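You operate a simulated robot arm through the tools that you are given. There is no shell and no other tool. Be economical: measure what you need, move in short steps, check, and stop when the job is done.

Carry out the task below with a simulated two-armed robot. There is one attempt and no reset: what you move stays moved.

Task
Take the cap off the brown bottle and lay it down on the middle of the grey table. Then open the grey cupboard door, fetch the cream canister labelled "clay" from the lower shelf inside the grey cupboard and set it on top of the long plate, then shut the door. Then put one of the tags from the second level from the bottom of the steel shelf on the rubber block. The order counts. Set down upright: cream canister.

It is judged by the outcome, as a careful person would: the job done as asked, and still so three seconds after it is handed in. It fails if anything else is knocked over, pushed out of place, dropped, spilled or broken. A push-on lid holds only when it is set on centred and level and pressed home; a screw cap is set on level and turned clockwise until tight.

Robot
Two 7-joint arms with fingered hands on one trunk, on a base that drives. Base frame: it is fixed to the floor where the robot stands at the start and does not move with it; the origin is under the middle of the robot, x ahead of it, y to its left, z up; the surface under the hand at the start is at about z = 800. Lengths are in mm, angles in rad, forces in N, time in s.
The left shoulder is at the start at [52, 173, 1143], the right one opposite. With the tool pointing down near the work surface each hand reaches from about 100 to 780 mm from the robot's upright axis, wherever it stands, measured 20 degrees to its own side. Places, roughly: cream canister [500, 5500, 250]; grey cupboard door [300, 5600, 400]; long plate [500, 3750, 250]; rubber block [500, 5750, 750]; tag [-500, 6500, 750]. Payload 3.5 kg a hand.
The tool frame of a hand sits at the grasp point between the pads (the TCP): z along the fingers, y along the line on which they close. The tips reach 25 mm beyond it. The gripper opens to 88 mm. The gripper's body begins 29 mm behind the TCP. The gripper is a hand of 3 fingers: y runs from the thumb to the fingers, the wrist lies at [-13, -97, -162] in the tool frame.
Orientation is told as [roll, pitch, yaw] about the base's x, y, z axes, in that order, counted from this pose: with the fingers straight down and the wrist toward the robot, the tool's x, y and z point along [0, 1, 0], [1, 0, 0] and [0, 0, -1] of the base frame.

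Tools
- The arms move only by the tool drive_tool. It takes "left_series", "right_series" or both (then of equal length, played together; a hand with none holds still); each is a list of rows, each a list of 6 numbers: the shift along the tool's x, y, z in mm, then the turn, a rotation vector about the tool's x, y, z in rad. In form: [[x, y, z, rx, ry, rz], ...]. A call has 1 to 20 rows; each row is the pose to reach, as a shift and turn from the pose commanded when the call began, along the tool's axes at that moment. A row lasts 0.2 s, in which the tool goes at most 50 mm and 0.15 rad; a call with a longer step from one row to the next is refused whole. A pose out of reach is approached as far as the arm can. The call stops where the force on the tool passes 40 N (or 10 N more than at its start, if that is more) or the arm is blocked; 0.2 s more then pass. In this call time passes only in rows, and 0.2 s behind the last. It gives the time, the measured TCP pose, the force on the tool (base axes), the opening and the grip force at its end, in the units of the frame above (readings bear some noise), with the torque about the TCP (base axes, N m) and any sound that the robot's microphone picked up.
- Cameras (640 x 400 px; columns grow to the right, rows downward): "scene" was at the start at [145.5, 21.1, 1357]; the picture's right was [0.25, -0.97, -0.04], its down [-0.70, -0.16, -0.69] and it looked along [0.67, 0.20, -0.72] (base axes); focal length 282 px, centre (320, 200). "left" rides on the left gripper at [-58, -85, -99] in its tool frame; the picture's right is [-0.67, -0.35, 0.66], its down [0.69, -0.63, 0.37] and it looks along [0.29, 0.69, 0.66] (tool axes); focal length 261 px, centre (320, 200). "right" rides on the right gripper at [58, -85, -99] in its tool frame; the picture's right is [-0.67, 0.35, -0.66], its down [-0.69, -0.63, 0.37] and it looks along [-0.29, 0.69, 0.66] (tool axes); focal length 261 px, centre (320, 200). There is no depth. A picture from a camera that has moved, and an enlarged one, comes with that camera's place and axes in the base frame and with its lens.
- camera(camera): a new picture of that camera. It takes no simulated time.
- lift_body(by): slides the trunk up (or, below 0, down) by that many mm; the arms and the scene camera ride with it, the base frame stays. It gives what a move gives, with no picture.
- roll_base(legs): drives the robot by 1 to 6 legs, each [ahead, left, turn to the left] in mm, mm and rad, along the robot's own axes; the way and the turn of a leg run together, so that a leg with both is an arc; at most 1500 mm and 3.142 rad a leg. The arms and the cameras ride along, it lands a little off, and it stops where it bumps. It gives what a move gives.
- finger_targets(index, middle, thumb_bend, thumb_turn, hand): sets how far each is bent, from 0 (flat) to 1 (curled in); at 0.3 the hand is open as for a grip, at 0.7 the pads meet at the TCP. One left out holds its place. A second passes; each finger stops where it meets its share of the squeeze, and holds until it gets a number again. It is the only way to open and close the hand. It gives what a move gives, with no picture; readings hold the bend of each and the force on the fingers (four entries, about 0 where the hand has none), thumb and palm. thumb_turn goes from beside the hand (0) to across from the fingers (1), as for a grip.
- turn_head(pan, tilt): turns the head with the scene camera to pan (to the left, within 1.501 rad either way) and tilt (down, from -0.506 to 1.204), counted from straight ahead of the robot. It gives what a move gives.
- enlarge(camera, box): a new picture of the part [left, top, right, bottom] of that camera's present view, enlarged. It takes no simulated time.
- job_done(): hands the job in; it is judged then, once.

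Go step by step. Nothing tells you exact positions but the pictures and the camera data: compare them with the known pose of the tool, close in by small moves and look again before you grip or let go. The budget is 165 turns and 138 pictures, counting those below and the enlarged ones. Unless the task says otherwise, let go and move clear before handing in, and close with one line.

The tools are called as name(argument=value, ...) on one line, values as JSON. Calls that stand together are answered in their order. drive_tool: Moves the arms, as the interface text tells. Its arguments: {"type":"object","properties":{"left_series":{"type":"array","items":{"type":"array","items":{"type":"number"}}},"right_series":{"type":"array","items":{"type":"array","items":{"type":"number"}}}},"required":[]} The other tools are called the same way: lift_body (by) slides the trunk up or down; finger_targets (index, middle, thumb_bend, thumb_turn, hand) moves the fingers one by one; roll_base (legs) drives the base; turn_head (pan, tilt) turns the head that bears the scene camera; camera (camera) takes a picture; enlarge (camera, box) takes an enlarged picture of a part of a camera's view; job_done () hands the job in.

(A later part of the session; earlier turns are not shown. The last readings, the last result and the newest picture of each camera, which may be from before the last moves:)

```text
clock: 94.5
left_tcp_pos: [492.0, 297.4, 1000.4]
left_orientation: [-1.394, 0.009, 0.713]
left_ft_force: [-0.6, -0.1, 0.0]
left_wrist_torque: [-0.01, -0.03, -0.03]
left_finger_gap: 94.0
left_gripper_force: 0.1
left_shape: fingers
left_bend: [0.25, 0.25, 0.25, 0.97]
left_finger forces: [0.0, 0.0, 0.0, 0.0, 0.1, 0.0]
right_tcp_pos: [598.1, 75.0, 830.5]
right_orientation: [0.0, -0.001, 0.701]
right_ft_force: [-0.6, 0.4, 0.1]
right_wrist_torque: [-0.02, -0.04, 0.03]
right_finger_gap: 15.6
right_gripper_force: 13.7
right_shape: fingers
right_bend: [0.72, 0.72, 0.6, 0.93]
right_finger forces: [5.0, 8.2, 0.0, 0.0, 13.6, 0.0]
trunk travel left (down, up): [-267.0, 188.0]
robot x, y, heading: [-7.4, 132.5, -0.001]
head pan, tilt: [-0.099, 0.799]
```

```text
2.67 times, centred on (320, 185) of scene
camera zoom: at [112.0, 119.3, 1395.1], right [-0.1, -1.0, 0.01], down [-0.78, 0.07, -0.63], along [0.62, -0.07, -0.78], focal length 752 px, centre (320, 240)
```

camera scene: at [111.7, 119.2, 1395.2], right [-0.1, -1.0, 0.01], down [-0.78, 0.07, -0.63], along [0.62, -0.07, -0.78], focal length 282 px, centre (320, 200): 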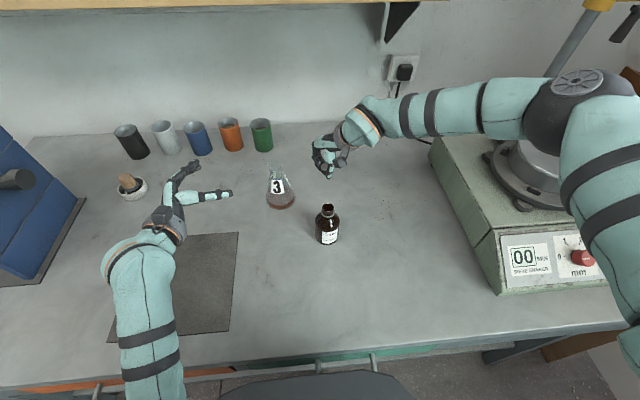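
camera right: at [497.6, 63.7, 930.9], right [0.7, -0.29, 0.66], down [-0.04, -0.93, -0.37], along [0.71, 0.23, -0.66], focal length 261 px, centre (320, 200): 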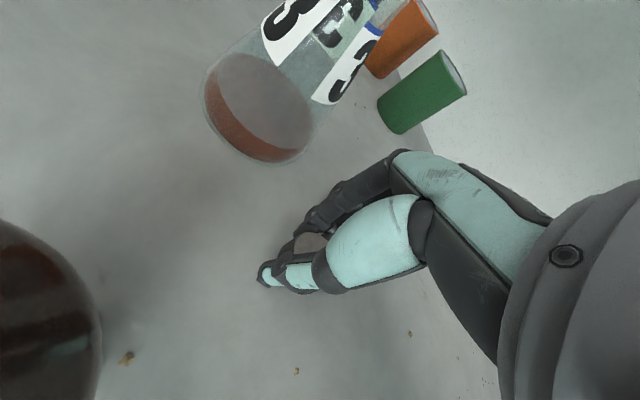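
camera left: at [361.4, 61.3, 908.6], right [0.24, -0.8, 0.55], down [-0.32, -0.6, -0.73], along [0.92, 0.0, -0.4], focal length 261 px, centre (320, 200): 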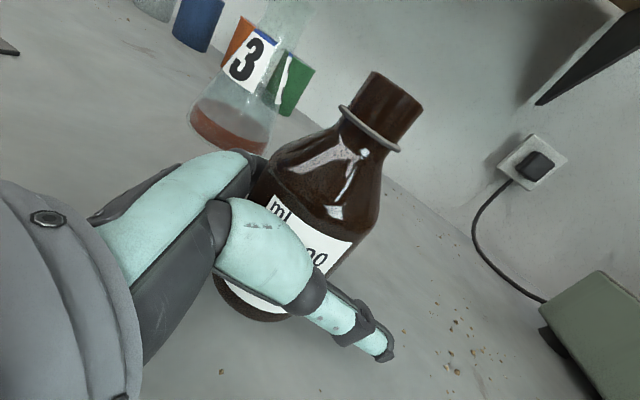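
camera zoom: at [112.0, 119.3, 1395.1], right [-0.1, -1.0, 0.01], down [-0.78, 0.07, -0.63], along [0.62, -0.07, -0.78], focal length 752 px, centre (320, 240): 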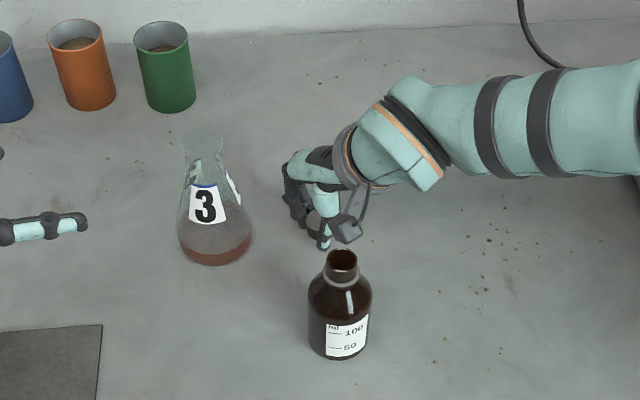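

The hand's camera pod is nearly above the bottle. I'll rise a little, shift away to [622, 85], then descend and check.

drive_tool(right_series=[[0, 0, -15, 0, 0, 0], [-4, 12, -20, 0, 0, 0], [-8, 25, -20, 0, 0, 0], [-8, 25, 0, 0, 0, 0]])

enlarge(camera="scene", box=[240, 110, 400, 260])

```text
clock: 95.5
left_tcp_pos: [491.4, 297.4, 999.0]
left_orientation: [-1.396, 0.009, 0.713]
left_ft_force: [-0.2, -0.2, -0.5]
left_wrist_torque: [0.02, -0.01, -0.01]
left_finger_gap: 94.0
left_gripper_force: 0.1
left_shape: fingers
left_bend: [0.25, 0.25, 0.25, 0.97]
left_finger forces: [0.1, 0.0, 0.0, 0.0, 0.1, 0.0]
right_tcp_pos: [616.7, 81.5, 837.6]
right_orientation: [-0.016, -0.02, 0.685]
right_ft_force: [0.3, 0.2, 1.0]
right_wrist_torque: [-0.02, 0.0, -0.02]
right_finger_gap: 15.0
right_gripper_force: 13.2
right_shape: fingers
right_bend: [0.72, 0.72, 0.6, 0.93]
right_finger forces: [4.6, 8.2, 0.0, 0.0, 13.5, 0.1]
right hand out of reach, approached as far as the arm can: row 2, 3, 4
trunk travel left (down, up): [-267.0, 188.0]
robot x, y, heading: [-5.9, 126.4, 0.002]
head pan, tilt: [-0.099, 0.799]
```

```text
2.67 times, centred on (320, 185) of scene
camera zoom: at [112.0, 119.3, 1395.1], right [-0.1, -1.0, 0.01], down [-0.78, 0.07, -0.63], along [0.62, -0.07, -0.78], focal length 752 px, centre (320, 240)
```

zoom: 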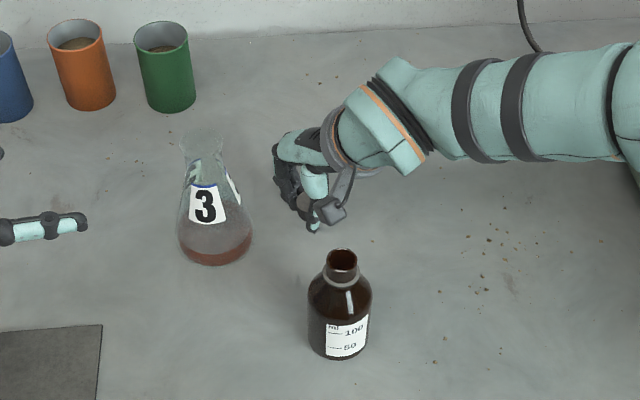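

I'll gain clearance with a 15 mm base advance, then lower the trunk in small steps until the fingertips touch.

roll_base(legs=[[15, 0, 0]])

lift_body(by=-12)

enlarge(camera="scene", box=[260, 130, 380, 250])

```text
clock: 96.3
left_tcp_pos: [502.9, 296.7, 1001.2]
left_orientation: [-1.396, 0.008, 0.715]
left_ft_force: [0.2, 0.3, 0.4]
left_wrist_torque: [-0.04, 0.01, -0.03]
left_finger_gap: 94.2
left_gripper_force: 0.1
left_shape: fingers
left_bend: [0.25, 0.25, 0.25, 0.97]
left_finger forces: [0.0, 0.1, 0.0, 0.1, 0.1, 0.0]
right_tcp_pos: [629.6, 82.7, 841.0]
right_orientation: [-0.018, -0.021, 0.681]
right_ft_force: [-1.1, -0.4, 0.1]
right_wrist_torque: [0.01, 0.0, 0.01]
right_finger_gap: 15.1
right_gripper_force: 13.4
right_shape: fingers
right_bend: [0.72, 0.72, 0.6, 0.93]
right_finger forces: [4.7, 8.0, 0.1, 0.0, 13.5, 0.1]
trunk travel left (down, up): [-267.0, 188.0]
robot x, y, heading: [10.8, 124.4, -0.003]
head pan, tilt: [-0.099, 0.799]
```

```text
clock: 96.9
left_tcp_pos: [504.6, 297.8, 988.9]
left_orientation: [-1.396, 0.009, 0.714]
left_ft_force: [0.0, -0.4, -0.1]
left_wrist_torque: [0.0, -0.04, 0.03]
left_finger_gap: 94.3
left_gripper_force: 0.0
left_shape: fingers
left_bend: [0.25, 0.25, 0.25, 0.97]
left_finger forces: [0.0, 0.1, 0.0, 0.0, 0.0, 0.0]
right_tcp_pos: [630.6, 83.1, 829.4]
right_orientation: [-0.017, -0.02, 0.681]
right_ft_force: [-1.4, -0.8, 12.2]
right_wrist_torque: [-0.14, 0.31, -0.01]
right_finger_gap: 14.7
right_gripper_force: 19.3
right_shape: fingers
right_bend: [0.72, 0.72, 0.6, 0.94]
right_finger forces: [4.8, 8.2, 0.0, 0.0, 25.0, 0.0]
trunk travel left (down, up): [-255.0, 200.0]
robot x, y, heading: [9.2, 130.1, 0.002]
head pan, tilt: [-0.099, 0.799]
```

```text
3.33 times, centred on (320, 190) of scene
camera zoom: at [131.2, 119.6, 1381.6], right [-0.1, -1.0, 0.01], down [-0.78, 0.07, -0.62], along [0.61, -0.07, -0.79], focal length 940 px, centre (320, 233)
```

zoom: 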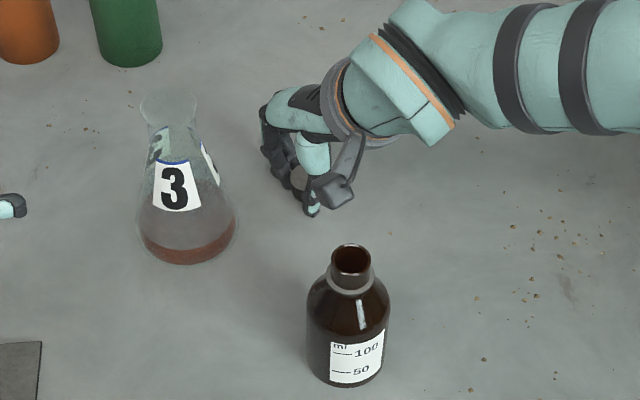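

The thumb tip is on the table and the cap sits just above it. I'll ease up 1 mm and open gently.

lift_body(by=1)

finger_targets(hand="right", index=0.5, middle=0.5, thumb_bend=0.45)

camera(camera="right")

```text
clock: 97.4
left_tcp_pos: [504.1, 296.7, 988.4]
left_orientation: [-1.395, 0.008, 0.714]
left_ft_force: [-0.8, -0.3, -0.5]
left_wrist_torque: [-0.01, 0.0, 0.0]
left_finger_gap: 94.0
left_gripper_force: 0.1
left_shape: fingers
left_bend: [0.25, 0.25, 0.25, 0.97]
left_finger forces: [0.1, 0.0, 0.1, 0.0, 0.0, 0.1]
right_tcp_pos: [630.5, 82.7, 828.2]
right_orientation: [-0.015, -0.02, 0.681]
right_ft_force: [-0.5, 0.1, 2.2]
right_wrist_torque: [-0.02, 0.04, 0.02]
right_finger_gap: 14.5
right_gripper_force: 14.7
right_shape: fingers
right_bend: [0.72, 0.72, 0.6, 0.94]
right_finger forces: [4.9, 8.5, 0.0, 0.0, 16.3, 0.0]
trunk travel left (down, up): [-256.0, 199.0]
robot x, y, heading: [8.7, 126.0, -0.001]
head pan, tilt: [-0.099, 0.799]
```

```text
clock: 98.4
left_tcp_pos: [505.2, 297.1, 989.3]
left_orientation: [-1.395, 0.009, 0.715]
left_ft_force: [0.4, 0.2, -0.4]
left_wrist_torque: [0.01, -0.01, -0.01]
left_finger_gap: 93.9
left_gripper_force: 0.1
left_shape: fingers
left_bend: [0.25, 0.25, 0.25, 0.97]
left_finger forces: [0.1, 0.1, 0.0, 0.1, 0.0, 0.1]
right_tcp_pos: [631.0, 82.5, 828.9]
right_orientation: [-0.014, -0.02, 0.682]
right_ft_force: [-0.8, -0.1, 1.5]
right_wrist_torque: [0.01, -0.02, -0.01]
right_finger_gap: 46.6
right_gripper_force: 0.9
right_shape: fingers
right_bend: [0.5, 0.51, 0.45, 0.97]
right_finger forces: [0.0, 2.1, 0.0, 0.0, 0.0, 0.0]
trunk travel left (down, up): [-256.0, 199.0]
robot x, y, heading: [6.5, 127.7, -0.003]
head pan, tilt: [-0.099, 0.799]
```

```text
61 pictures are left
camera right: at [527.6, 74.1, 925.6], right [0.68, -0.3, 0.67], down [-0.05, -0.93, -0.37], along [0.73, 0.22, -0.64], focal length 261 px, centre (320, 200)
```

right: 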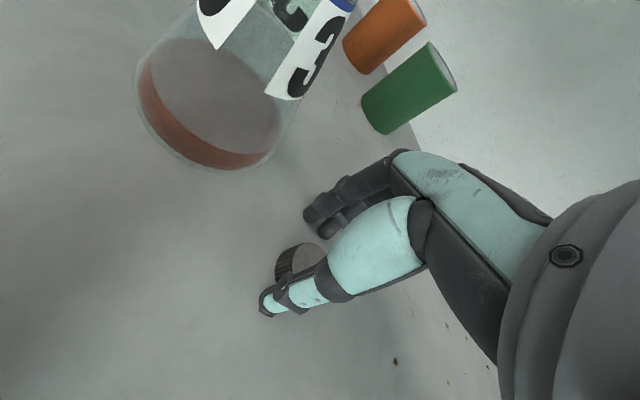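

The cap rests on the table. I'll open wider and lift clear.

finger_targets(hand="right", index=0.35, middle=0.35, thumb_bend=0.25)

drive_tool(right_series=[[0, 0, -20, 0, 0, 0], [0, 0, -50, 0, 0, 0], [0, 0, -90, 0, 0, 0], [0, 0, -130, 0, 0, 0], [0, -20, -170, 0, 0, 0], [0, -60, -200, 0, 0, 0], [0, -100, -230, 0, 0, 0]])

camera(camera="scene")

```text
clock: 99.4
left_tcp_pos: [505.3, 297.4, 990.0]
left_orientation: [-1.394, 0.009, 0.712]
left_ft_force: [0.3, -0.4, -0.2]
left_wrist_torque: [0.01, 0.01, -0.02]
left_finger_gap: 94.0
left_gripper_force: 0.2
left_shape: fingers
left_bend: [0.25, 0.25, 0.25, 0.97]
left_finger forces: [0.1, 0.0, 0.1, 0.0, 0.0, 0.1]
right_tcp_pos: [631.0, 82.4, 828.3]
right_orientation: [-0.015, -0.02, 0.682]
right_ft_force: [-0.8, 0.4, 0.7]
right_wrist_torque: [0.01, -0.01, -0.02]
right_finger_gap: 82.5
right_gripper_force: 0.0
right_shape: fingers
right_bend: [0.35, 0.35, 0.25, 0.97]
right_finger forces: [0.0, 0.0, 0.1, 0.0, 0.0, 0.0]
trunk travel left (down, up): [-256.0, 199.0]
robot x, y, heading: [9.7, 128.8, 0.003]
head pan, tilt: [-0.099, 0.799]
```

```text
clock: 101.0
left_tcp_pos: [503.6, 296.8, 990.1]
left_orientation: [-1.394, 0.008, 0.716]
left_ft_force: [-0.5, 0.1, 1.0]
left_wrist_torque: [0.01, -0.01, -0.01]
left_finger_gap: 94.1
left_gripper_force: 0.1
left_shape: fingers
left_bend: [0.25, 0.25, 0.25, 0.97]
left_finger forces: [0.0, 0.1, 0.0, 0.0, 0.0, 0.1]
right_tcp_pos: [544.0, 18.2, 1056.2]
right_orientation: [-0.016, -0.021, 0.683]
right_ft_force: [-0.9, -0.9, 0.2]
right_wrist_torque: [0.0, -0.03, -0.01]
right_finger_gap: 82.9
right_gripper_force: 0.1
right_shape: fingers
right_bend: [0.35, 0.35, 0.25, 0.97]
right_finger forces: [0.1, 0.0, 0.0, 0.0, 0.1, 0.0]
trunk travel left (down, up): [-256.0, 199.0]
robot x, y, heading: [8.2, 129.5, 0.004]
head pan, tilt: [-0.099, 0.799]
```

```text
60 pictures are left
camera scene: at [130.3, 118.4, 1382.8], right [-0.1, -1.0, 0.01], down [-0.78, 0.07, -0.62], along [0.62, -0.07, -0.79], focal length 282 px, centre (320, 200)
```

scene: 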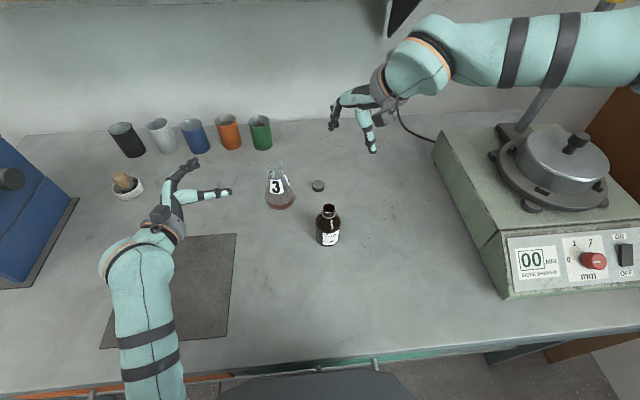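

The cap lies near the middle of the table and both it and the bottle stand clear. Next I'll back out and drive left along the aisle toward the cupboard.

roll_base(legs=[[-500, 0, 0], [0, 1500, 0], [0, 1500, 0]])

turn_head(pan=0.5, tilt=0.55)

camera(camera="scene")

```text
clock: 118.0
left_tcp_pos: [43.3, 3293.9, 990.0]
left_orientation: [-1.394, 0.008, 0.697]
left_ft_force: [0.2, 0.7, 0.1]
left_wrist_torque: [0.01, -0.02, 0.01]
left_finger_gap: 94.1
left_gripper_force: 0.0
left_shape: fingers
left_bend: [0.25, 0.25, 0.25, 0.97]
left_finger forces: [0.0, 0.0, 0.1, 0.0, 0.1, 0.0]
right_tcp_pos: [81.5, 3016.5, 1055.0]
right_orientation: [-0.014, -0.02, 0.666]
right_ft_force: [-0.5, -0.3, -0.2]
right_wrist_torque: [-0.01, 0.0, 0.0]
right_finger_gap: 82.8
right_gripper_force: 0.0
right_shape: fingers
right_bend: [0.35, 0.35, 0.25, 0.97]
right_finger forces: [0.0, 0.0, 0.1, 0.0, 0.0, 0.1]
trunk travel left (down, up): [-256.0, 199.0]
robot x, y, heading: [-454.4, 3133.7, -0.016]
head pan, tilt: [-0.099, 0.799]
```

```text
clock: 119.0
left_tcp_pos: [44.3, 3294.5, 989.6]
left_orientation: [-1.396, 0.009, 0.697]
left_ft_force: [0.0, -0.2, -0.3]
left_wrist_torque: [0.04, -0.01, -0.02]
left_finger_gap: 93.8
left_gripper_force: 0.0
left_shape: fingers
left_bend: [0.25, 0.25, 0.25, 0.97]
left_finger forces: [0.1, 0.0, 0.0, 0.1, 0.1, 0.0]
right_tcp_pos: [78.6, 3015.6, 1055.5]
right_orientation: [-0.015, -0.02, 0.666]
right_ft_force: [0.2, 0.4, 0.5]
right_wrist_torque: [-0.01, 0.01, 0.02]
right_finger_gap: 82.8
right_gripper_force: 0.1
right_shape: fingers
right_bend: [0.35, 0.35, 0.25, 0.97]
right_finger forces: [0.0, 0.0, 0.0, 0.1, 0.1, 0.0]
trunk travel left (down, up): [-256.0, 199.0]
robot x, y, heading: [-454.8, 3131.9, -0.014]
head pan, tilt: [0.499, 0.55]
```

```text
59 pictures are left
camera scene: at [-331.4, 3173.5, 1404.0], right [0.46, -0.89, -0.05], down [-0.55, -0.24, -0.8], along [0.7, 0.4, -0.6], focal length 282 px, centre (320, 200)
```

scene: 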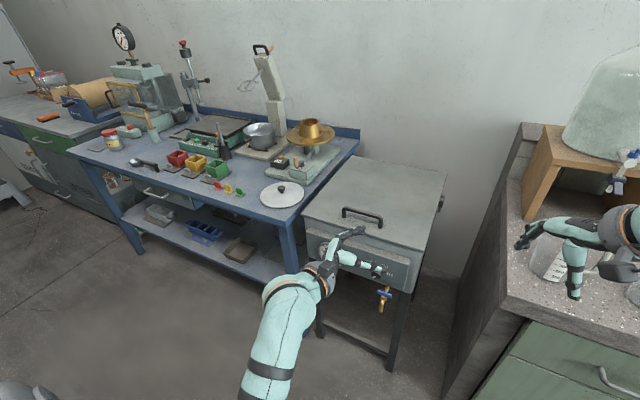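

The blue table with a lower shelf is here, so the long plate should be on that shelf near y 3750. I'll zoom in on it.

enlarge(camera="scene", box=[90, 150, 300, 290])

roll_base(legs=[[0, 1500, 0], [0, 600, 0]])

camera(camera="scene")

```text
2.86 times, centred on (195, 220) of scene
camera zoom: at [-331.4, 3173.5, 1404.0], right [0.46, -0.89, -0.05], down [-0.55, -0.24, -0.8], along [0.7, 0.4, -0.6], focal length 806 px, centre (677, 143)
```

zoom: 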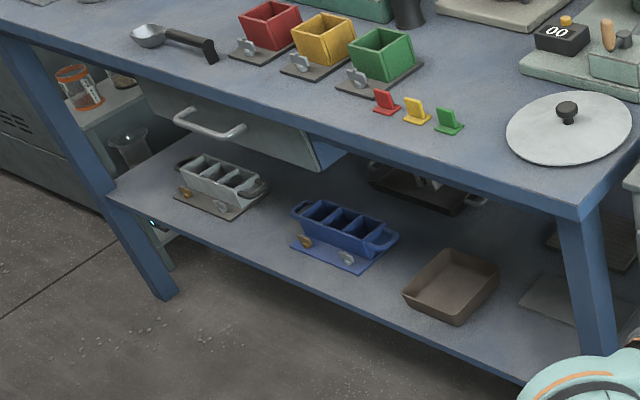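

```text
clock: 129.5
left_tcp_pos: [76.2, 5397.9, 988.6]
left_orientation: [-1.395, 0.008, 0.696]
left_ft_force: [0.2, -0.2, -0.4]
left_wrist_torque: [0.01, -0.02, 0.0]
left_finger_gap: 94.2
left_gripper_force: 0.2
left_shape: fingers
left_bend: [0.25, 0.25, 0.25, 0.97]
left_finger forces: [0.1, 0.1, 0.0, 0.0, 0.0, 0.0]
right_tcp_pos: [112.6, 5119.1, 1056.0]
right_orientation: [-0.016, -0.02, 0.665]
right_ft_force: [1.0, 0.4, 0.1]
right_wrist_torque: [0.0, 0.0, -0.02]
right_finger_gap: 83.0
right_gripper_force: 0.1
right_shape: fingers
right_bend: [0.35, 0.35, 0.25, 0.97]
right_finger forces: [0.1, 0.1, 0.1, 0.1, 0.0, 0.0]
trunk travel left (down, up): [-256.0, 199.0]
robot x, y, heading: [-422.2, 5240.3, -0.016]
head pan, tilt: [0.499, 0.55]
```

```text
57 pictures are left
camera scene: at [-299.1, 5277.5, 1404.1], right [0.46, -0.89, -0.05], down [-0.55, -0.24, -0.8], along [0.7, 0.4, -0.6], focal length 282 px, centre (320, 200)
```

scene: 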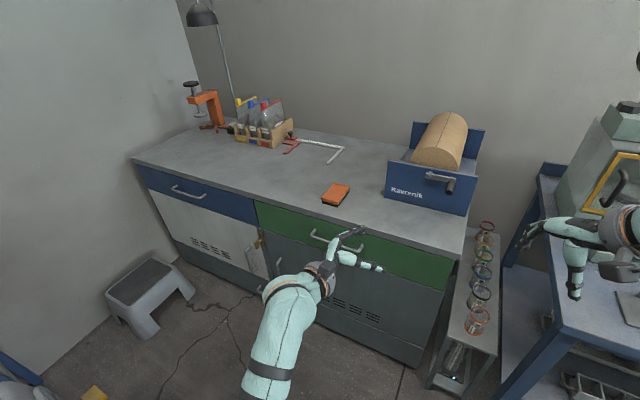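

The bench with the orange-topped rubber block is here, and the grey cupboard is the dark door under the green drawer near y 5500. I'll look at the doors in detail.

turn_head(pan=0.35, tilt=0.85)

camera(camera="scene")

enlarge(camera="scene", box=[170, 80, 490, 280])

```text
clock: 130.3
left_tcp_pos: [75.7, 5397.3, 988.6]
left_orientation: [-1.395, 0.009, 0.697]
left_ft_force: [0.2, -0.2, -0.5]
left_wrist_torque: [-0.01, -0.01, 0.0]
left_finger_gap: 94.0
left_gripper_force: 0.0
left_shape: fingers
left_bend: [0.25, 0.25, 0.25, 0.97]
left_finger forces: [0.1, 0.0, 0.0, 0.1, 0.0, 0.0]
right_tcp_pos: [111.5, 5118.9, 1056.1]
right_orientation: [-0.015, -0.02, 0.665]
right_ft_force: [-0.1, 1.0, -0.9]
right_wrist_torque: [-0.05, 0.05, 0.01]
right_finger_gap: 82.9
right_gripper_force: 0.0
right_shape: fingers
right_bend: [0.35, 0.35, 0.25, 0.97]
right_finger forces: [0.1, 0.0, 0.1, 0.0, 0.0, 0.1]
trunk travel left (down, up): [-256.0, 199.0]
robot x, y, heading: [-427.1, 5235.3, -0.013]
head pan, tilt: [0.351, 0.85]
```

```text
56 pictures are left
camera scene: at [-307.4, 5261.8, 1379.4], right [0.33, -0.94, -0.04], down [-0.77, -0.25, -0.58], along [0.54, 0.22, -0.81], focal length 282 px, centre (320, 200)
```

scene: 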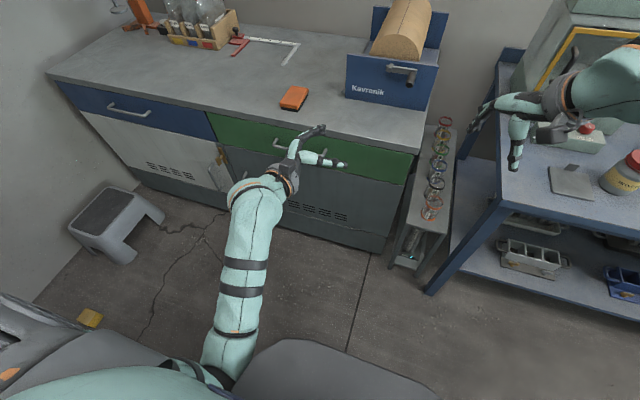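

```text
2.00 times, centred on (330, 180) of scene
camera zoom: at [-307.4, 5261.8, 1379.4], right [0.33, -0.94, -0.04], down [-0.77, -0.25, -0.58], along [0.54, 0.22, -0.81], focal length 564 px, centre (300, 240)
```

zoom: 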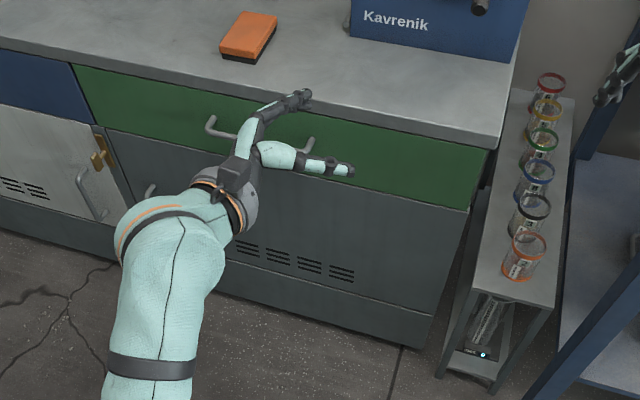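

The dark-grey door's handle is at its left edge near [240, 5787, 550], so it hinges on the right. I'll tuck the left hand back, and turn the right hand level so its fingers point forward-left, in a mirror of the left hand's pose.

drive_tool(right_series=[[0, 0, 0, 0, 0, 0.13], [0, 0, 0, 0, 0, 0.27], [0, 0, 0, 0, 0, 0.4], [0, 0, 0, 0, 0, 0.54], [0, 0, 0, 0, 0, 0.67]], left_series=[[-8, -14, -22, 0, 0, 0], [-16, -29, -44, 0, 0, 0], [-25, -43, -66, 0, 0, 0], [-33, -58, -88, 0, 0, 0], [-41, -72, -108, 0, 0, 0]])

drive_tool(right_series=[[-5, -6, 5, -0.051, 0.1235, 0.051], [-10, -12, 10, -0.102, 0.247, 0.102], [-15, -18, 15, -0.1535, 0.3705, 0.1535], [-20, -24, 20, -0.2047, 0.494, 0.2047], [-25, -30, 25, -0.2558, 0.6175, 0.2558], [-30, -36, 30, -0.307, 0.741, 0.307], [-35, -42, 35, -0.358, 0.8645, 0.358], [-40, -48, 40, -0.409, 0.988, 0.409], [-45, -54, 45, -0.4605, 1.1115, 0.4605], [-50, -60, 50, -0.512, 1.235, 0.512], [-55, -66, 55, -0.55, 1.34, 0.55]])

roll_base(legs=[[0, 700, 0.014]])

turn_head(pan=-0.3, tilt=0.85)

camera(camera="scene")

```text
clock: 131.5
left_tcp_pos: [-10.5, 5429.7, 1021.9]
left_orientation: [-1.397, 0.009, 0.696]
left_ft_force: [-0.7, -0.2, -0.2]
left_wrist_torque: [-0.01, 0.01, 0.0]
left_finger_gap: 94.1
left_gripper_force: 0.0
left_shape: fingers
left_bend: [0.25, 0.25, 0.25, 0.97]
left_finger forces: [0.0, 0.0, 0.0, 0.0, 0.0, 0.0]
left hand out of reach, approached as far as the arm can: row 4, 5
right_tcp_pos: [112.6, 5120.7, 1056.0]
right_orientation: [-0.003, -0.025, -0.007]
right_ft_force: [-0.9, -0.1, 0.5]
right_wrist_torque: [-0.03, 0.02, 0.0]
right_finger_gap: 82.9
right_gripper_force: 0.1
right_shape: fingers
right_bend: [0.35, 0.35, 0.25, 0.97]
right_finger forces: [0.0, 0.1, 0.0, 0.1, 0.0, 0.0]
trunk travel left (down, up): [-256.0, 199.0]
robot x, y, heading: [-426.1, 5240.0, -0.017]
head pan, tilt: [0.351, 0.85]
```

```text
clock: 133.9
left_tcp_pos: [-12.5, 5426.5, 1024.3]
left_orientation: [-1.395, 0.007, 0.698]
left_ft_force: [-0.3, -0.7, 0.7]
left_wrist_torque: [0.01, 0.03, 0.0]
left_finger_gap: 94.3
left_gripper_force: 0.0
left_shape: fingers
left_bend: [0.25, 0.25, 0.25, 0.97]
left_finger forces: [0.0, 0.1, 0.0, 0.0, 0.0, 0.0]
right_tcp_pos: [46.2, 5032.3, 990.0]
right_orientation: [1.291, -0.202, -0.689]
right_ft_force: [-0.6, -0.4, 0.2]
right_wrist_torque: [-0.01, 0.0, 0.02]
right_finger_gap: 83.1
right_gripper_force: 0.1
right_shape: fingers
right_bend: [0.35, 0.35, 0.25, 0.97]
right_finger forces: [0.0, 0.0, 0.1, 0.0, 0.1, 0.0]
right hand out of reach, approached as far as the arm can: row 4, 5, 6, 7, 8, 9, 10
trunk travel left (down, up): [-256.0, 199.0]
robot x, y, heading: [-422.4, 5239.3, -0.015]
head pan, tilt: [0.351, 0.85]
stopped in row 11 (right hand): the arm was blocked; the commanded pose is now the measured one
```

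```text
clock: 137.7
left_tcp_pos: [-9.6, 6136.9, 1021.9]
left_orientation: [-1.397, 0.008, 0.713]
left_ft_force: [0.4, -0.2, 1.0]
left_wrist_torque: [0.0, 0.02, -0.01]
left_finger_gap: 93.9
left_gripper_force: 0.0
left_shape: fingers
left_bend: [0.25, 0.25, 0.25, 0.97]
left_finger forces: [0.0, 0.0, 0.0, 0.0, 0.1, 0.1]
right_tcp_pos: [56.7, 5745.1, 990.1]
right_orientation: [1.291, -0.201, -0.669]
right_ft_force: [0.1, 0.0, 0.4]
right_wrist_torque: [-0.04, 0.03, 0.03]
right_finger_gap: 83.2
right_gripper_force: 0.0
right_shape: fingers
right_bend: [0.35, 0.35, 0.25, 0.97]
right_finger forces: [0.0, 0.0, 0.1, 0.0, 0.0, 0.1]
trunk travel left (down, up): [-256.0, 199.0]
robot x, y, heading: [-418.2, 5937.2, 0.001]
head pan, tilt: [0.351, 0.85]
```

```text
clock: 138.8
left_tcp_pos: [-8.4, 6136.3, 1022.4]
left_orientation: [-1.396, 0.009, 0.714]
left_ft_force: [-0.1, -0.3, 0.2]
left_wrist_torque: [0.03, 0.01, 0.0]
left_finger_gap: 94.1
left_gripper_force: 0.1
left_shape: fingers
left_bend: [0.25, 0.25, 0.25, 0.97]
left_finger forces: [0.1, 0.1, 0.1, 0.0, 0.0, 0.0]
right_tcp_pos: [56.7, 5745.0, 989.5]
right_orientation: [1.287, -0.2, -0.669]
right_ft_force: [-0.3, -0.6, -0.3]
right_wrist_torque: [-0.01, -0.01, 0.0]
right_finger_gap: 82.8
right_gripper_force: 0.0
right_shape: fingers
right_bend: [0.35, 0.35, 0.25, 0.97]
right_finger forces: [0.1, 0.0, 0.0, 0.0, 0.0, 0.1]
trunk travel left (down, up): [-256.0, 199.0]
robot x, y, heading: [-420.5, 5935.2, -0.004]
head pan, tilt: [-0.3, 0.85]
```

```text
54 pictures are left
camera scene: at [-301.5, 5914.7, 1379.3], right [-0.29, -0.96, 0.03], down [-0.78, 0.22, -0.58], along [0.55, -0.19, -0.81], focal length 282 px, centre (320, 200)
```

scene: 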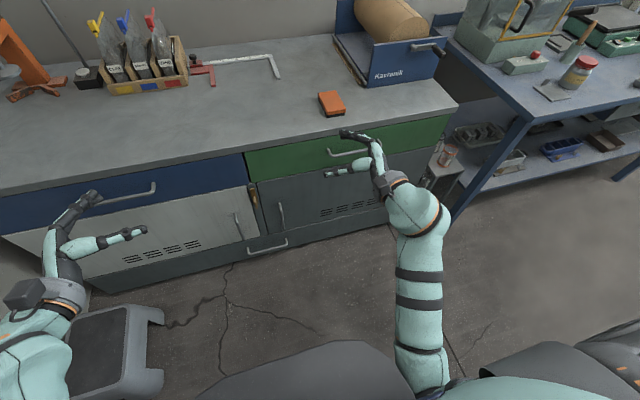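

The dark door's vertical bar handle is at about [315, 5866, 330–510] and the bench top is near z 775. I'll lower the trunk and drive closer, then bring the right hand to the handle.

lift_body(by=-250)

roll_base(legs=[[110, 0, 0.004]])

camera(camera="right")

```text
clock: 140.5
left_tcp_pos: [12.5, 6137.2, 732.0]
left_orientation: [-1.228, 0.199, 0.73]
left_ft_force: [-0.2, 1.0, 0.9]
left_wrist_torque: [0.0, -0.02, 0.0]
left_finger_gap: 94.1
left_gripper_force: 0.0
left_shape: fingers
left_bend: [0.25, 0.25, 0.25, 0.98]
left_finger forces: [0.0, 0.0, 0.0, 0.0, 0.0, 0.0]
right_tcp_pos: [53.9, 5730.2, 795.2]
right_orientation: [1.149, -0.264, -0.606]
right_ft_force: [-0.3, 0.2, 0.7]
right_wrist_torque: [0.0, 0.03, -0.01]
right_finger_gap: 83.1
right_gripper_force: 0.0
right_shape: fingers
right_bend: [0.35, 0.35, 0.25, 0.98]
right_finger forces: [0.0, 0.1, 0.0, 0.0, 0.0, 0.1]
trunk travel left (down, up): [-79.0, 376.0]
robot x, y, heading: [-417.3, 5939.4, 0.002]
head pan, tilt: [-0.3, 0.85]
stopped: the arm was blocked; the commanded pose is now the measured one
```

```text
clock: 141.7
left_tcp_pos: [121.5, 6138.5, 727.0]
left_orientation: [-1.225, 0.203, 0.735]
left_ft_force: [0.4, 0.3, 0.0]
left_wrist_torque: [0.02, -0.02, -0.04]
left_finger_gap: 94.0
left_gripper_force: 0.0
left_shape: fingers
left_bend: [0.25, 0.25, 0.25, 0.98]
left_finger forces: [0.1, 0.1, 0.1, 0.0, 0.0, 0.0]
right_tcp_pos: [166.5, 5733.5, 791.2]
right_orientation: [1.145, -0.259, -0.6]
right_ft_force: [-0.2, 0.2, -0.2]
right_wrist_torque: [0.01, -0.04, 0.01]
right_finger_gap: 82.8
right_gripper_force: 0.1
right_shape: fingers
right_bend: [0.35, 0.35, 0.25, 0.98]
right_finger forces: [0.1, 0.0, 0.0, 0.0, 0.0, 0.0]
trunk travel left (down, up): [-79.0, 376.0]
robot x, y, heading: [-310.7, 5942.0, 0.007]
head pan, tilt: [-0.3, 0.85]
```

```text
53 pictures are left
camera right: at [42.6, 5739.2, 860.6], right [-0.14, -0.96, -0.24], down [-0.31, 0.27, -0.91], along [0.94, -0.06, -0.34], focal length 261 px, centre (320, 200)
```

right: 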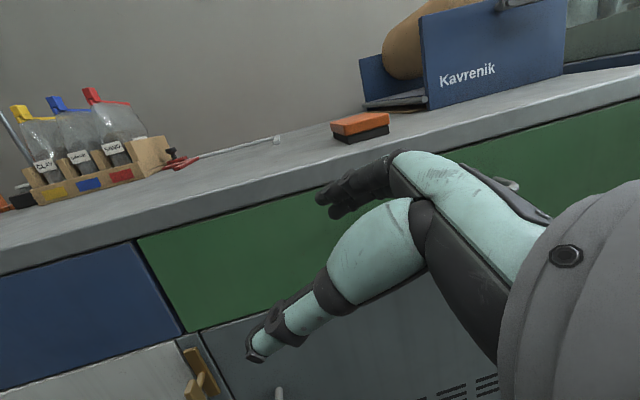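

The trunk is as low as it needs to be. I'll bring the right hand down to a pre-grasp in front of the handle.

drive_tool(right_series=[[-32, -6, 26, 0, 0.026, 0.031], [-64, -12, 52, 0, 0.051, 0.062], [-96, -19, 78, 0, 0.077, 0.093], [-128, -25, 104, 0, 0.102, 0.124], [-160, -31, 130, 0, 0.128, 0.156], [-192, -38, 156, 0, 0.153, 0.187], [-224, -44, 182, 0, 0.179, 0.218], [-256, -50, 208, 0, 0.204, 0.249], [-288, -56, 234, 0, 0.23, 0.28]])

camera(camera="right")

camera(camera="scene")

```text
clock: 143.7
left_tcp_pos: [121.0, 6139.6, 723.9]
left_orientation: [-1.221, 0.207, 0.737]
left_ft_force: [-0.1, 0.5, 0.2]
left_wrist_torque: [0.0, 0.02, 0.0]
left_finger_gap: 94.1
left_gripper_force: 0.1
left_shape: fingers
left_bend: [0.25, 0.25, 0.25, 0.98]
left_finger forces: [0.0, 0.1, 0.1, 0.0, 0.0, 0.0]
right_tcp_pos: [251.1, 5791.6, 427.6]
right_orientation: [1.386, 0.01, -0.682]
right_ft_force: [-1.2, -0.8, -0.3]
right_wrist_torque: [0.03, -0.03, 0.02]
right_finger_gap: 83.0
right_gripper_force: 0.1
right_shape: fingers
right_bend: [0.35, 0.35, 0.25, 0.98]
right_finger forces: [0.0, 0.0, 0.0, 0.1, 0.1, 0.0]
trunk travel left (down, up): [-79.0, 376.0]
robot x, y, heading: [-310.8, 5937.5, 0.006]
head pan, tilt: [-0.3, 0.85]
```

```text
52 pictures are left
camera right: at [131.1, 5777.3, 504.3], right [-0.22, -0.81, -0.54], down [-0.35, 0.58, -0.74], along [0.91, 0.03, -0.41], focal length 261 px, centre (320, 200)
```

right: 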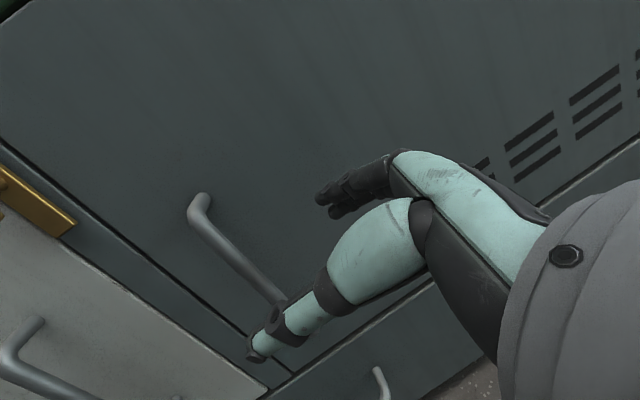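

```text
51 pictures are left
camera scene: at [-65.9, 5917.0, 1145.2], right [-0.27, -0.96, 0.11], down [-0.91, 0.22, -0.36], along [0.32, -0.19, -0.93], focal length 282 px, centre (320, 200)
```

scene: 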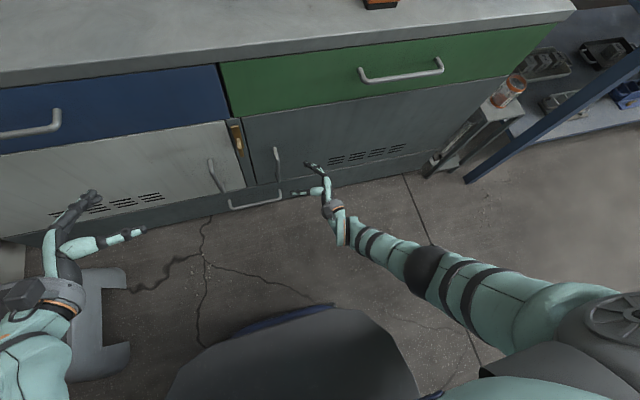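

The handle bar is at about [326, 5860, 350–480]. I'll turn the hand to point nearly straight at the door, and square up in front of the bar.

drive_tool(right_series=[[-1, -7, 6, -0.12, 0, 0], [-3, -14, 12, -0.25, 0, 0], [-4, -22, 17, -0.37, 0, 0], [-5, -29, 23, -0.5, 0, 0], [-7, -36, 29, -0.62, 0, 0]])

camera(camera="right")

```text
clock: 144.9
left_tcp_pos: [120.7, 6138.7, 725.1]
left_orientation: [-1.225, 0.207, 0.734]
left_ft_force: [1.4, -0.1, 0.0]
left_wrist_torque: [0.0, 0.01, -0.05]
left_finger_gap: 93.9
left_gripper_force: 0.2
left_shape: fingers
left_bend: [0.25, 0.25, 0.25, 0.98]
left_finger forces: [0.1, 0.0, 0.1, 0.1, 0.1, 0.1]
right_tcp_pos: [235.2, 5837.5, 465.1]
right_orientation: [1.413, -0.1, -1.296]
right_ft_force: [-0.5, 0.9, -0.2]
right_wrist_torque: [0.0, 0.03, -0.01]
right_finger_gap: 82.8
right_gripper_force: 0.1
right_shape: fingers
right_bend: [0.35, 0.35, 0.25, 0.98]
right_finger forces: [0.1, 0.0, 0.0, 0.1, 0.0, 0.0]
right hand out of reach, approached as far as the arm can: row 3, 4, 5
trunk travel left (down, up): [-79.0, 376.0]
robot x, y, heading: [-310.9, 5941.5, 0.011]
head pan, tilt: [-0.3, 0.85]
```

```text
50 pictures are left
camera right: at [125.3, 5901.4, 529.1], right [-0.61, -0.59, -0.52], down [0.1, 0.6, -0.79], along [0.78, -0.54, -0.31], focal length 261 px, centre (320, 200)
```

right: 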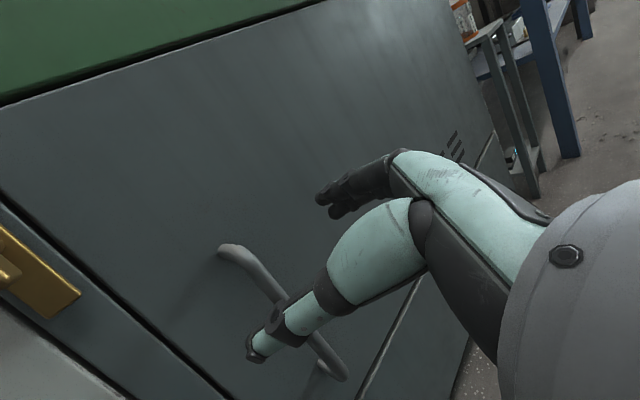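

The bar is at about [320, 5855], spanning z 360–460, and the hand sits a bit high. I'll lower the trunk 35 mm.

lift_body(by=-35)

drive_tool(right_series=[[0, 1, 15, 0, 0, 0], [0, 2, 30, 0, 0, 0], [0, 4, 45, 0, 0, 0], [1, 5, 58, 0, 0, 0], [2, 6, 68, 0, 0, 0]])

camera(camera="right")

```text
clock: 145.7
left_tcp_pos: [122.5, 6139.2, 658.8]
left_orientation: [-1.178, 0.256, 0.747]
left_ft_force: [0.2, 0.1, 0.4]
left_wrist_torque: [-0.02, -0.01, 0.0]
left_finger_gap: 94.1
left_gripper_force: 0.0
left_shape: fingers
left_bend: [0.25, 0.25, 0.25, 0.98]
left_finger forces: [0.1, 0.0, 0.1, 0.1, 0.0, 0.1]
right_tcp_pos: [235.3, 5836.6, 430.4]
right_orientation: [1.415, -0.101, -1.295]
right_ft_force: [-0.8, -0.8, -1.4]
right_wrist_torque: [0.02, 0.03, 0.02]
right_finger_gap: 82.9
right_gripper_force: 0.1
right_shape: fingers
right_bend: [0.35, 0.35, 0.25, 0.98]
right_finger forces: [0.0, 0.0, 0.0, 0.1, 0.1, 0.0]
trunk travel left (down, up): [-44.0, 411.0]
robot x, y, heading: [-307.9, 5938.2, 0.008]
head pan, tilt: [-0.3, 0.85]
```

```text
clock: 146.9
left_tcp_pos: [121.9, 6138.6, 657.3]
left_orientation: [-1.175, 0.253, 0.747]
left_ft_force: [0.7, -0.1, -0.3]
left_wrist_torque: [-0.02, -0.01, 0.01]
left_finger_gap: 94.2
left_gripper_force: 0.0
left_shape: fingers
left_bend: [0.25, 0.25, 0.25, 0.98]
left_finger forces: [0.1, 0.0, 0.0, 0.0, 0.0, 0.0]
right_tcp_pos: [299.1, 5844.6, 434.7]
right_orientation: [1.413, -0.1, -1.295]
right_ft_force: [-0.3, -0.4, -0.1]
right_wrist_torque: [0.0, 0.01, 0.02]
right_finger_gap: 83.2
right_gripper_force: 0.0
right_shape: fingers
right_bend: [0.35, 0.35, 0.25, 0.98]
right_finger forces: [0.0, 0.0, 0.0, 0.1, 0.0, 0.0]
right hand out of reach, approached as far as the arm can: row 4, 5
trunk travel left (down, up): [-44.0, 411.0]
robot x, y, heading: [-305.1, 5938.2, 0.009]
head pan, tilt: [-0.3, 0.85]
```

```text
49 pictures are left
camera right: at [191.2, 5909.5, 499.5], right [-0.61, -0.59, -0.52], down [0.09, 0.6, -0.79], along [0.78, -0.54, -0.31], focal length 261 px, centre (320, 200)
```

right: 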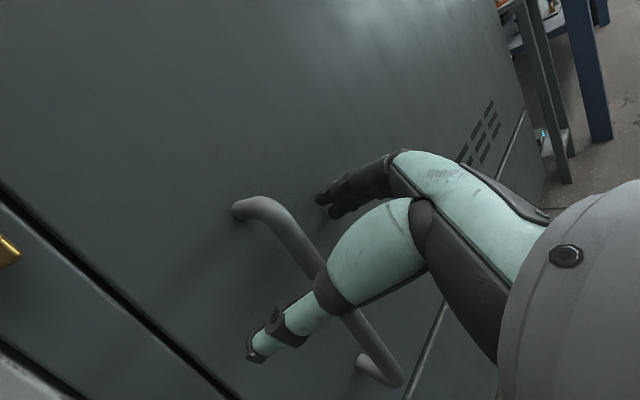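

The bar lies between thumb and fingers but about 20 mm beyond the grasp point. I'll advance the base 16 mm and close.

roll_base(legs=[[16, 3, 0]])

finger_targets(hand="right", index=0.9, middle=0.9, thumb_bend=0.85)

camera(camera="right")

```text
clock: 147.7
left_tcp_pos: [130.0, 6140.4, 657.6]
left_orientation: [-1.18, 0.255, 0.746]
left_ft_force: [0.1, 0.7, -0.3]
left_wrist_torque: [0.04, 0.01, -0.02]
left_finger_gap: 94.1
left_gripper_force: 0.1
left_shape: fingers
left_bend: [0.25, 0.25, 0.25, 0.98]
left_finger forces: [0.0, 0.0, 0.0, 0.0, 0.0, 0.1]
right_tcp_pos: [301.7, 5845.6, 431.8]
right_orientation: [1.404, -0.097, -1.299]
right_ft_force: [-8.6, 0.7, 2.9]
right_wrist_torque: [-0.13, -0.15, -0.34]
right_finger_gap: 83.9
right_gripper_force: 5.1
right_shape: fingers
right_bend: [0.34, 0.35, 0.25, 0.98]
right_finger forces: [5.7, 3.6, 0.0, 0.1, 0.0, 0.0]
trunk travel left (down, up): [-44.0, 411.0]
robot x, y, heading: [-304.7, 5939.8, 0.004]
head pan, tilt: [-0.3, 0.85]
stopped in leg 1: the force on the tool passed its limit at 66 N (the readings are from after the stop); the commanded pose is now the measured one
```

```text
clock: 148.7
left_tcp_pos: [129.6, 6141.5, 657.9]
left_orientation: [-1.178, 0.256, 0.746]
left_ft_force: [-0.4, -0.3, -0.6]
left_wrist_torque: [-0.01, 0.01, -0.02]
left_finger_gap: 94.2
left_gripper_force: 0.1
left_shape: fingers
left_bend: [0.25, 0.25, 0.25, 0.98]
left_finger forces: [0.0, 0.0, 0.0, 0.1, 0.1, 0.0]
right_tcp_pos: [303.6, 5847.7, 430.8]
right_orientation: [1.407, -0.097, -1.297]
right_ft_force: [1.9, 16.3, -5.5]
right_wrist_torque: [-0.18, -0.1, 0.0]
right_finger_gap: 0.0
right_gripper_force: 21.1
right_shape: fingers
right_bend: [0.81, 0.8, 0.73, 0.97]
right_finger forces: [11.6, 10.2, 0.1, 0.0, 20.1, 0.0]
trunk travel left (down, up): [-44.0, 411.0]
robot x, y, heading: [-298.6, 5940.3, 0.007]
head pan, tilt: [-0.3, 0.85]
```

```text
48 pictures are left
camera right: at [194.9, 5912.2, 496.6], right [-0.62, -0.59, -0.52], down [0.09, 0.6, -0.79], along [0.78, -0.54, -0.32], focal length 261 px, centre (320, 200)
```

right: 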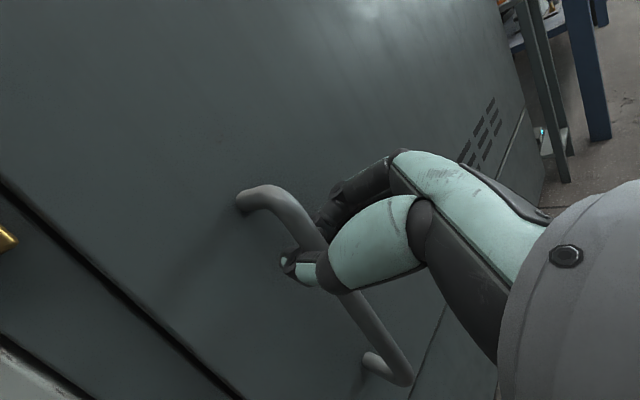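

The bar is gripped. I'll pull the door open by driving back along its arc.

roll_base(legs=[[-60, -3, 0], [-90, -16, 0]])

camera(camera="scene")

```text
clock: 150.3
left_tcp_pos: [-21.3, 6118.9, 658.4]
left_orientation: [-1.18, 0.256, 0.744]
left_ft_force: [-0.9, 0.2, -0.9]
left_wrist_torque: [-0.03, 0.0, -0.02]
left_finger_gap: 94.1
left_gripper_force: 0.1
left_shape: fingers
left_bend: [0.25, 0.25, 0.25, 0.98]
left_finger forces: [0.1, 0.0, 0.0, 0.0, 0.1, 0.0]
right_tcp_pos: [153.4, 5825.0, 430.6]
right_orientation: [1.408, -0.098, -1.296]
right_ft_force: [1.1, -3.2, 0.5]
right_wrist_torque: [0.02, -0.05, 0.01]
right_finger_gap: 0.0
right_gripper_force: 3.1
right_shape: fingers
right_bend: [0.83, 0.81, 0.74, 0.98]
right_finger forces: [0.0, 5.5, 0.1, 0.0, 0.0, 0.0]
trunk travel left (down, up): [-44.0, 411.0]
robot x, y, heading: [-453.0, 5919.4, 0.006]
head pan, tilt: [-0.3, 0.85]
```

```text
47 pictures are left
camera scene: at [-180.1, 5897.3, 1090.2], right [-0.26, -0.96, 0.13], down [-0.93, 0.22, -0.29], along [0.25, -0.19, -0.95], focal length 282 px, centre (320, 200)
```

scene: 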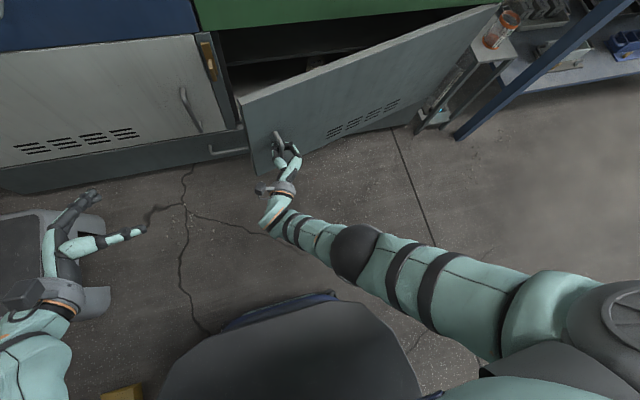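

The door is opening well. I'll continue along the arc to about 0.75 rad.

roll_base(legs=[[-142, -56, 0], [-124, -89, 0]])

turn_head(pan=-0.3, tilt=0.65)

camera(camera="scene")

```text
clock: 152.8
left_tcp_pos: [-283.5, 5972.2, 657.4]
left_orientation: [-1.177, 0.256, 0.743]
left_ft_force: [0.4, 0.4, 0.1]
left_wrist_torque: [0.0, -0.01, -0.03]
left_finger_gap: 94.1
left_gripper_force: 0.1
left_shape: fingers
left_bend: [0.25, 0.25, 0.25, 0.98]
left_finger forces: [0.0, 0.0, 0.0, 0.1, 0.0, 0.0]
right_tcp_pos: [-108.2, 5670.7, 430.7]
right_orientation: [1.405, -0.101, -1.311]
right_ft_force: [12.2, -11.3, 0.4]
right_wrist_torque: [0.04, -0.1, 0.08]
right_finger_gap: 0.1
right_gripper_force: 9.2
right_shape: fingers
right_bend: [0.83, 0.81, 0.75, 0.97]
right_finger forces: [4.1, 13.7, 0.0, 0.0, 0.0, 0.0]
trunk travel left (down, up): [-44.0, 411.0]
robot x, y, heading: [-717.7, 5771.7, 0.005]
head pan, tilt: [-0.3, 0.85]
stopped in leg 2: the force on the tool passed its limit at 42 N (the readings are from after the stop); the commanded pose is now the measured one
```

```text
clock: 153.6
left_tcp_pos: [-284.0, 5971.3, 656.6]
left_orientation: [-1.175, 0.255, 0.742]
left_ft_force: [0.0, -0.2, -0.4]
left_wrist_torque: [-0.01, 0.01, -0.01]
left_finger_gap: 94.2
left_gripper_force: 0.1
left_shape: fingers
left_bend: [0.25, 0.25, 0.25, 0.98]
left_finger forces: [0.0, 0.0, 0.1, 0.1, 0.1, 0.1]
right_tcp_pos: [-108.8, 5671.7, 431.5]
right_orientation: [1.404, -0.101, -1.309]
right_ft_force: [17.2, -17.1, 2.7]
right_wrist_torque: [0.0, -0.09, 0.17]
right_finger_gap: 0.0
right_gripper_force: 11.3
right_shape: fingers
right_bend: [0.83, 0.81, 0.75, 0.97]
right_finger forces: [7.7, 15.6, 0.0, 0.1, 0.0, 0.0]
trunk travel left (down, up): [-44.0, 411.0]
robot x, y, heading: [-718.2, 5773.4, 0.005]
head pan, tilt: [-0.3, 0.649]
```

```text
46 pictures are left
camera scene: at [-427.6, 5746.6, 1101.1], right [-0.27, -0.96, 0.13], down [-0.86, 0.18, -0.47], along [0.43, -0.23, -0.87], focal length 282 px, centre (320, 200)
```

scene: 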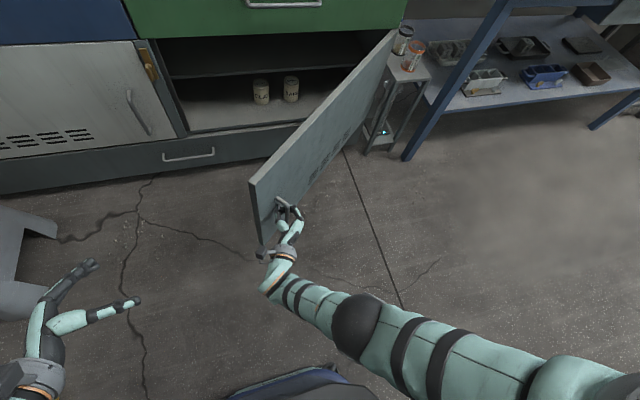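

The door is about 45° open and two labelled canisters show on the lower shelf. I'll keep pulling along the arc, turning the robot left a little so the grip isn't twisted.

roll_base(legs=[[-45, -95, 0.1], [-45, -105, 0.1]])

camera(camera="scene")

```text
clock: 155.5
left_tcp_pos: [-401.4, 5846.3, 658.6]
left_orientation: [-1.177, 0.255, 0.94]
left_ft_force: [0.5, -0.4, 0.0]
left_wrist_torque: [0.0, -0.03, 0.03]
left_finger_gap: 93.8
left_gripper_force: 0.1
left_shape: fingers
left_bend: [0.25, 0.25, 0.25, 0.98]
left_finger forces: [0.0, 0.0, 0.0, 0.0, 0.0, 0.0]
right_tcp_pos: [-171.3, 5586.6, 432.2]
right_orientation: [1.41, -0.098, -1.108]
right_ft_force: [1.3, 1.0, -1.3]
right_wrist_torque: [0.07, -0.07, 0.06]
right_finger_gap: 0.0
right_gripper_force: 3.6
right_shape: fingers
right_bend: [0.84, 0.82, 0.75, 0.97]
right_finger forces: [0.1, 8.4, 0.0, 0.0, 0.1, 0.0]
trunk travel left (down, up): [-44.0, 411.0]
robot x, y, heading: [-783.8, 5567.3, 0.203]
head pan, tilt: [-0.3, 0.649]
```

```text
45 pictures are left
camera scene: at [-498.6, 5596.7, 1101.4], right [-0.07, -0.99, 0.13], down [-0.88, 0.0, -0.47], along [0.47, -0.14, -0.87], focal length 282 px, centre (320, 200)
```

scene: 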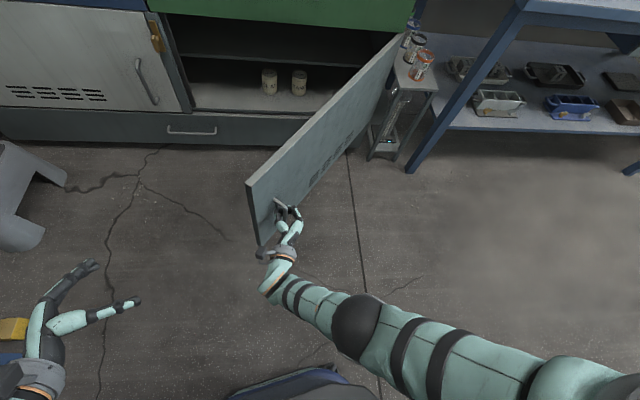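

That works well; the door is at about 55°. I'll continue the same combined pull-and-turn.

roll_base(legs=[[-120, -182, 0.15], [-114, -187, 0.15]])

camera(camera="scene")

```text
clock: 157.6
left_tcp_pos: [-513.5, 5689.7, 658.3]
left_orientation: [-1.176, 0.254, 1.093]
left_ft_force: [-0.1, -0.7, -0.4]
left_wrist_torque: [-0.01, -0.02, -0.01]
left_finger_gap: 94.3
left_gripper_force: 0.1
left_shape: fingers
left_bend: [0.25, 0.25, 0.25, 0.98]
left_finger forces: [0.1, 0.1, 0.0, 0.0, 0.0, 0.0]
right_tcp_pos: [-244.0, 5466.6, 430.7]
right_orientation: [1.406, -0.105, -0.959]
right_ft_force: [14.4, -5.6, -3.2]
right_wrist_torque: [0.05, -0.08, 0.15]
right_finger_gap: 0.0
right_gripper_force: 9.4
right_shape: fingers
right_bend: [0.83, 0.81, 0.75, 0.97]
right_finger forces: [3.3, 13.8, 0.1, 0.0, 0.0, 0.0]
trunk travel left (down, up): [-44.0, 411.0]
robot x, y, heading: [-851.1, 5359.1, 0.351]
head pan, tilt: [-0.3, 0.649]
stopped in leg 2: the force on the tool passed its limit at 42 N (the readings are from after the stop); the commanded pose is now the measured one
```

```text
44 pictures are left
camera scene: at [-571.8, 5429.5, 1100.9], right [0.08, -0.99, 0.13], down [-0.87, -0.13, -0.47], along [0.48, -0.07, -0.87], focal length 282 px, centre (320, 200)
```

scene: 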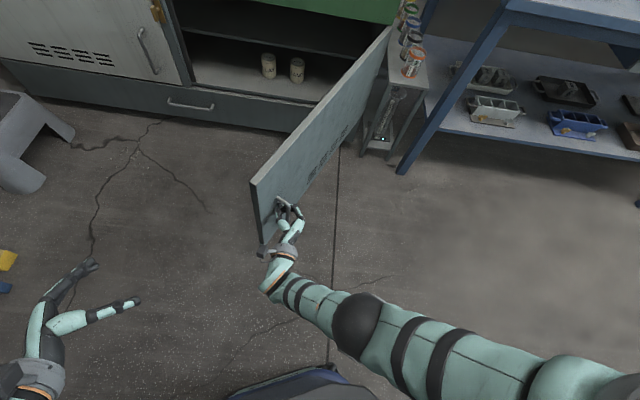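

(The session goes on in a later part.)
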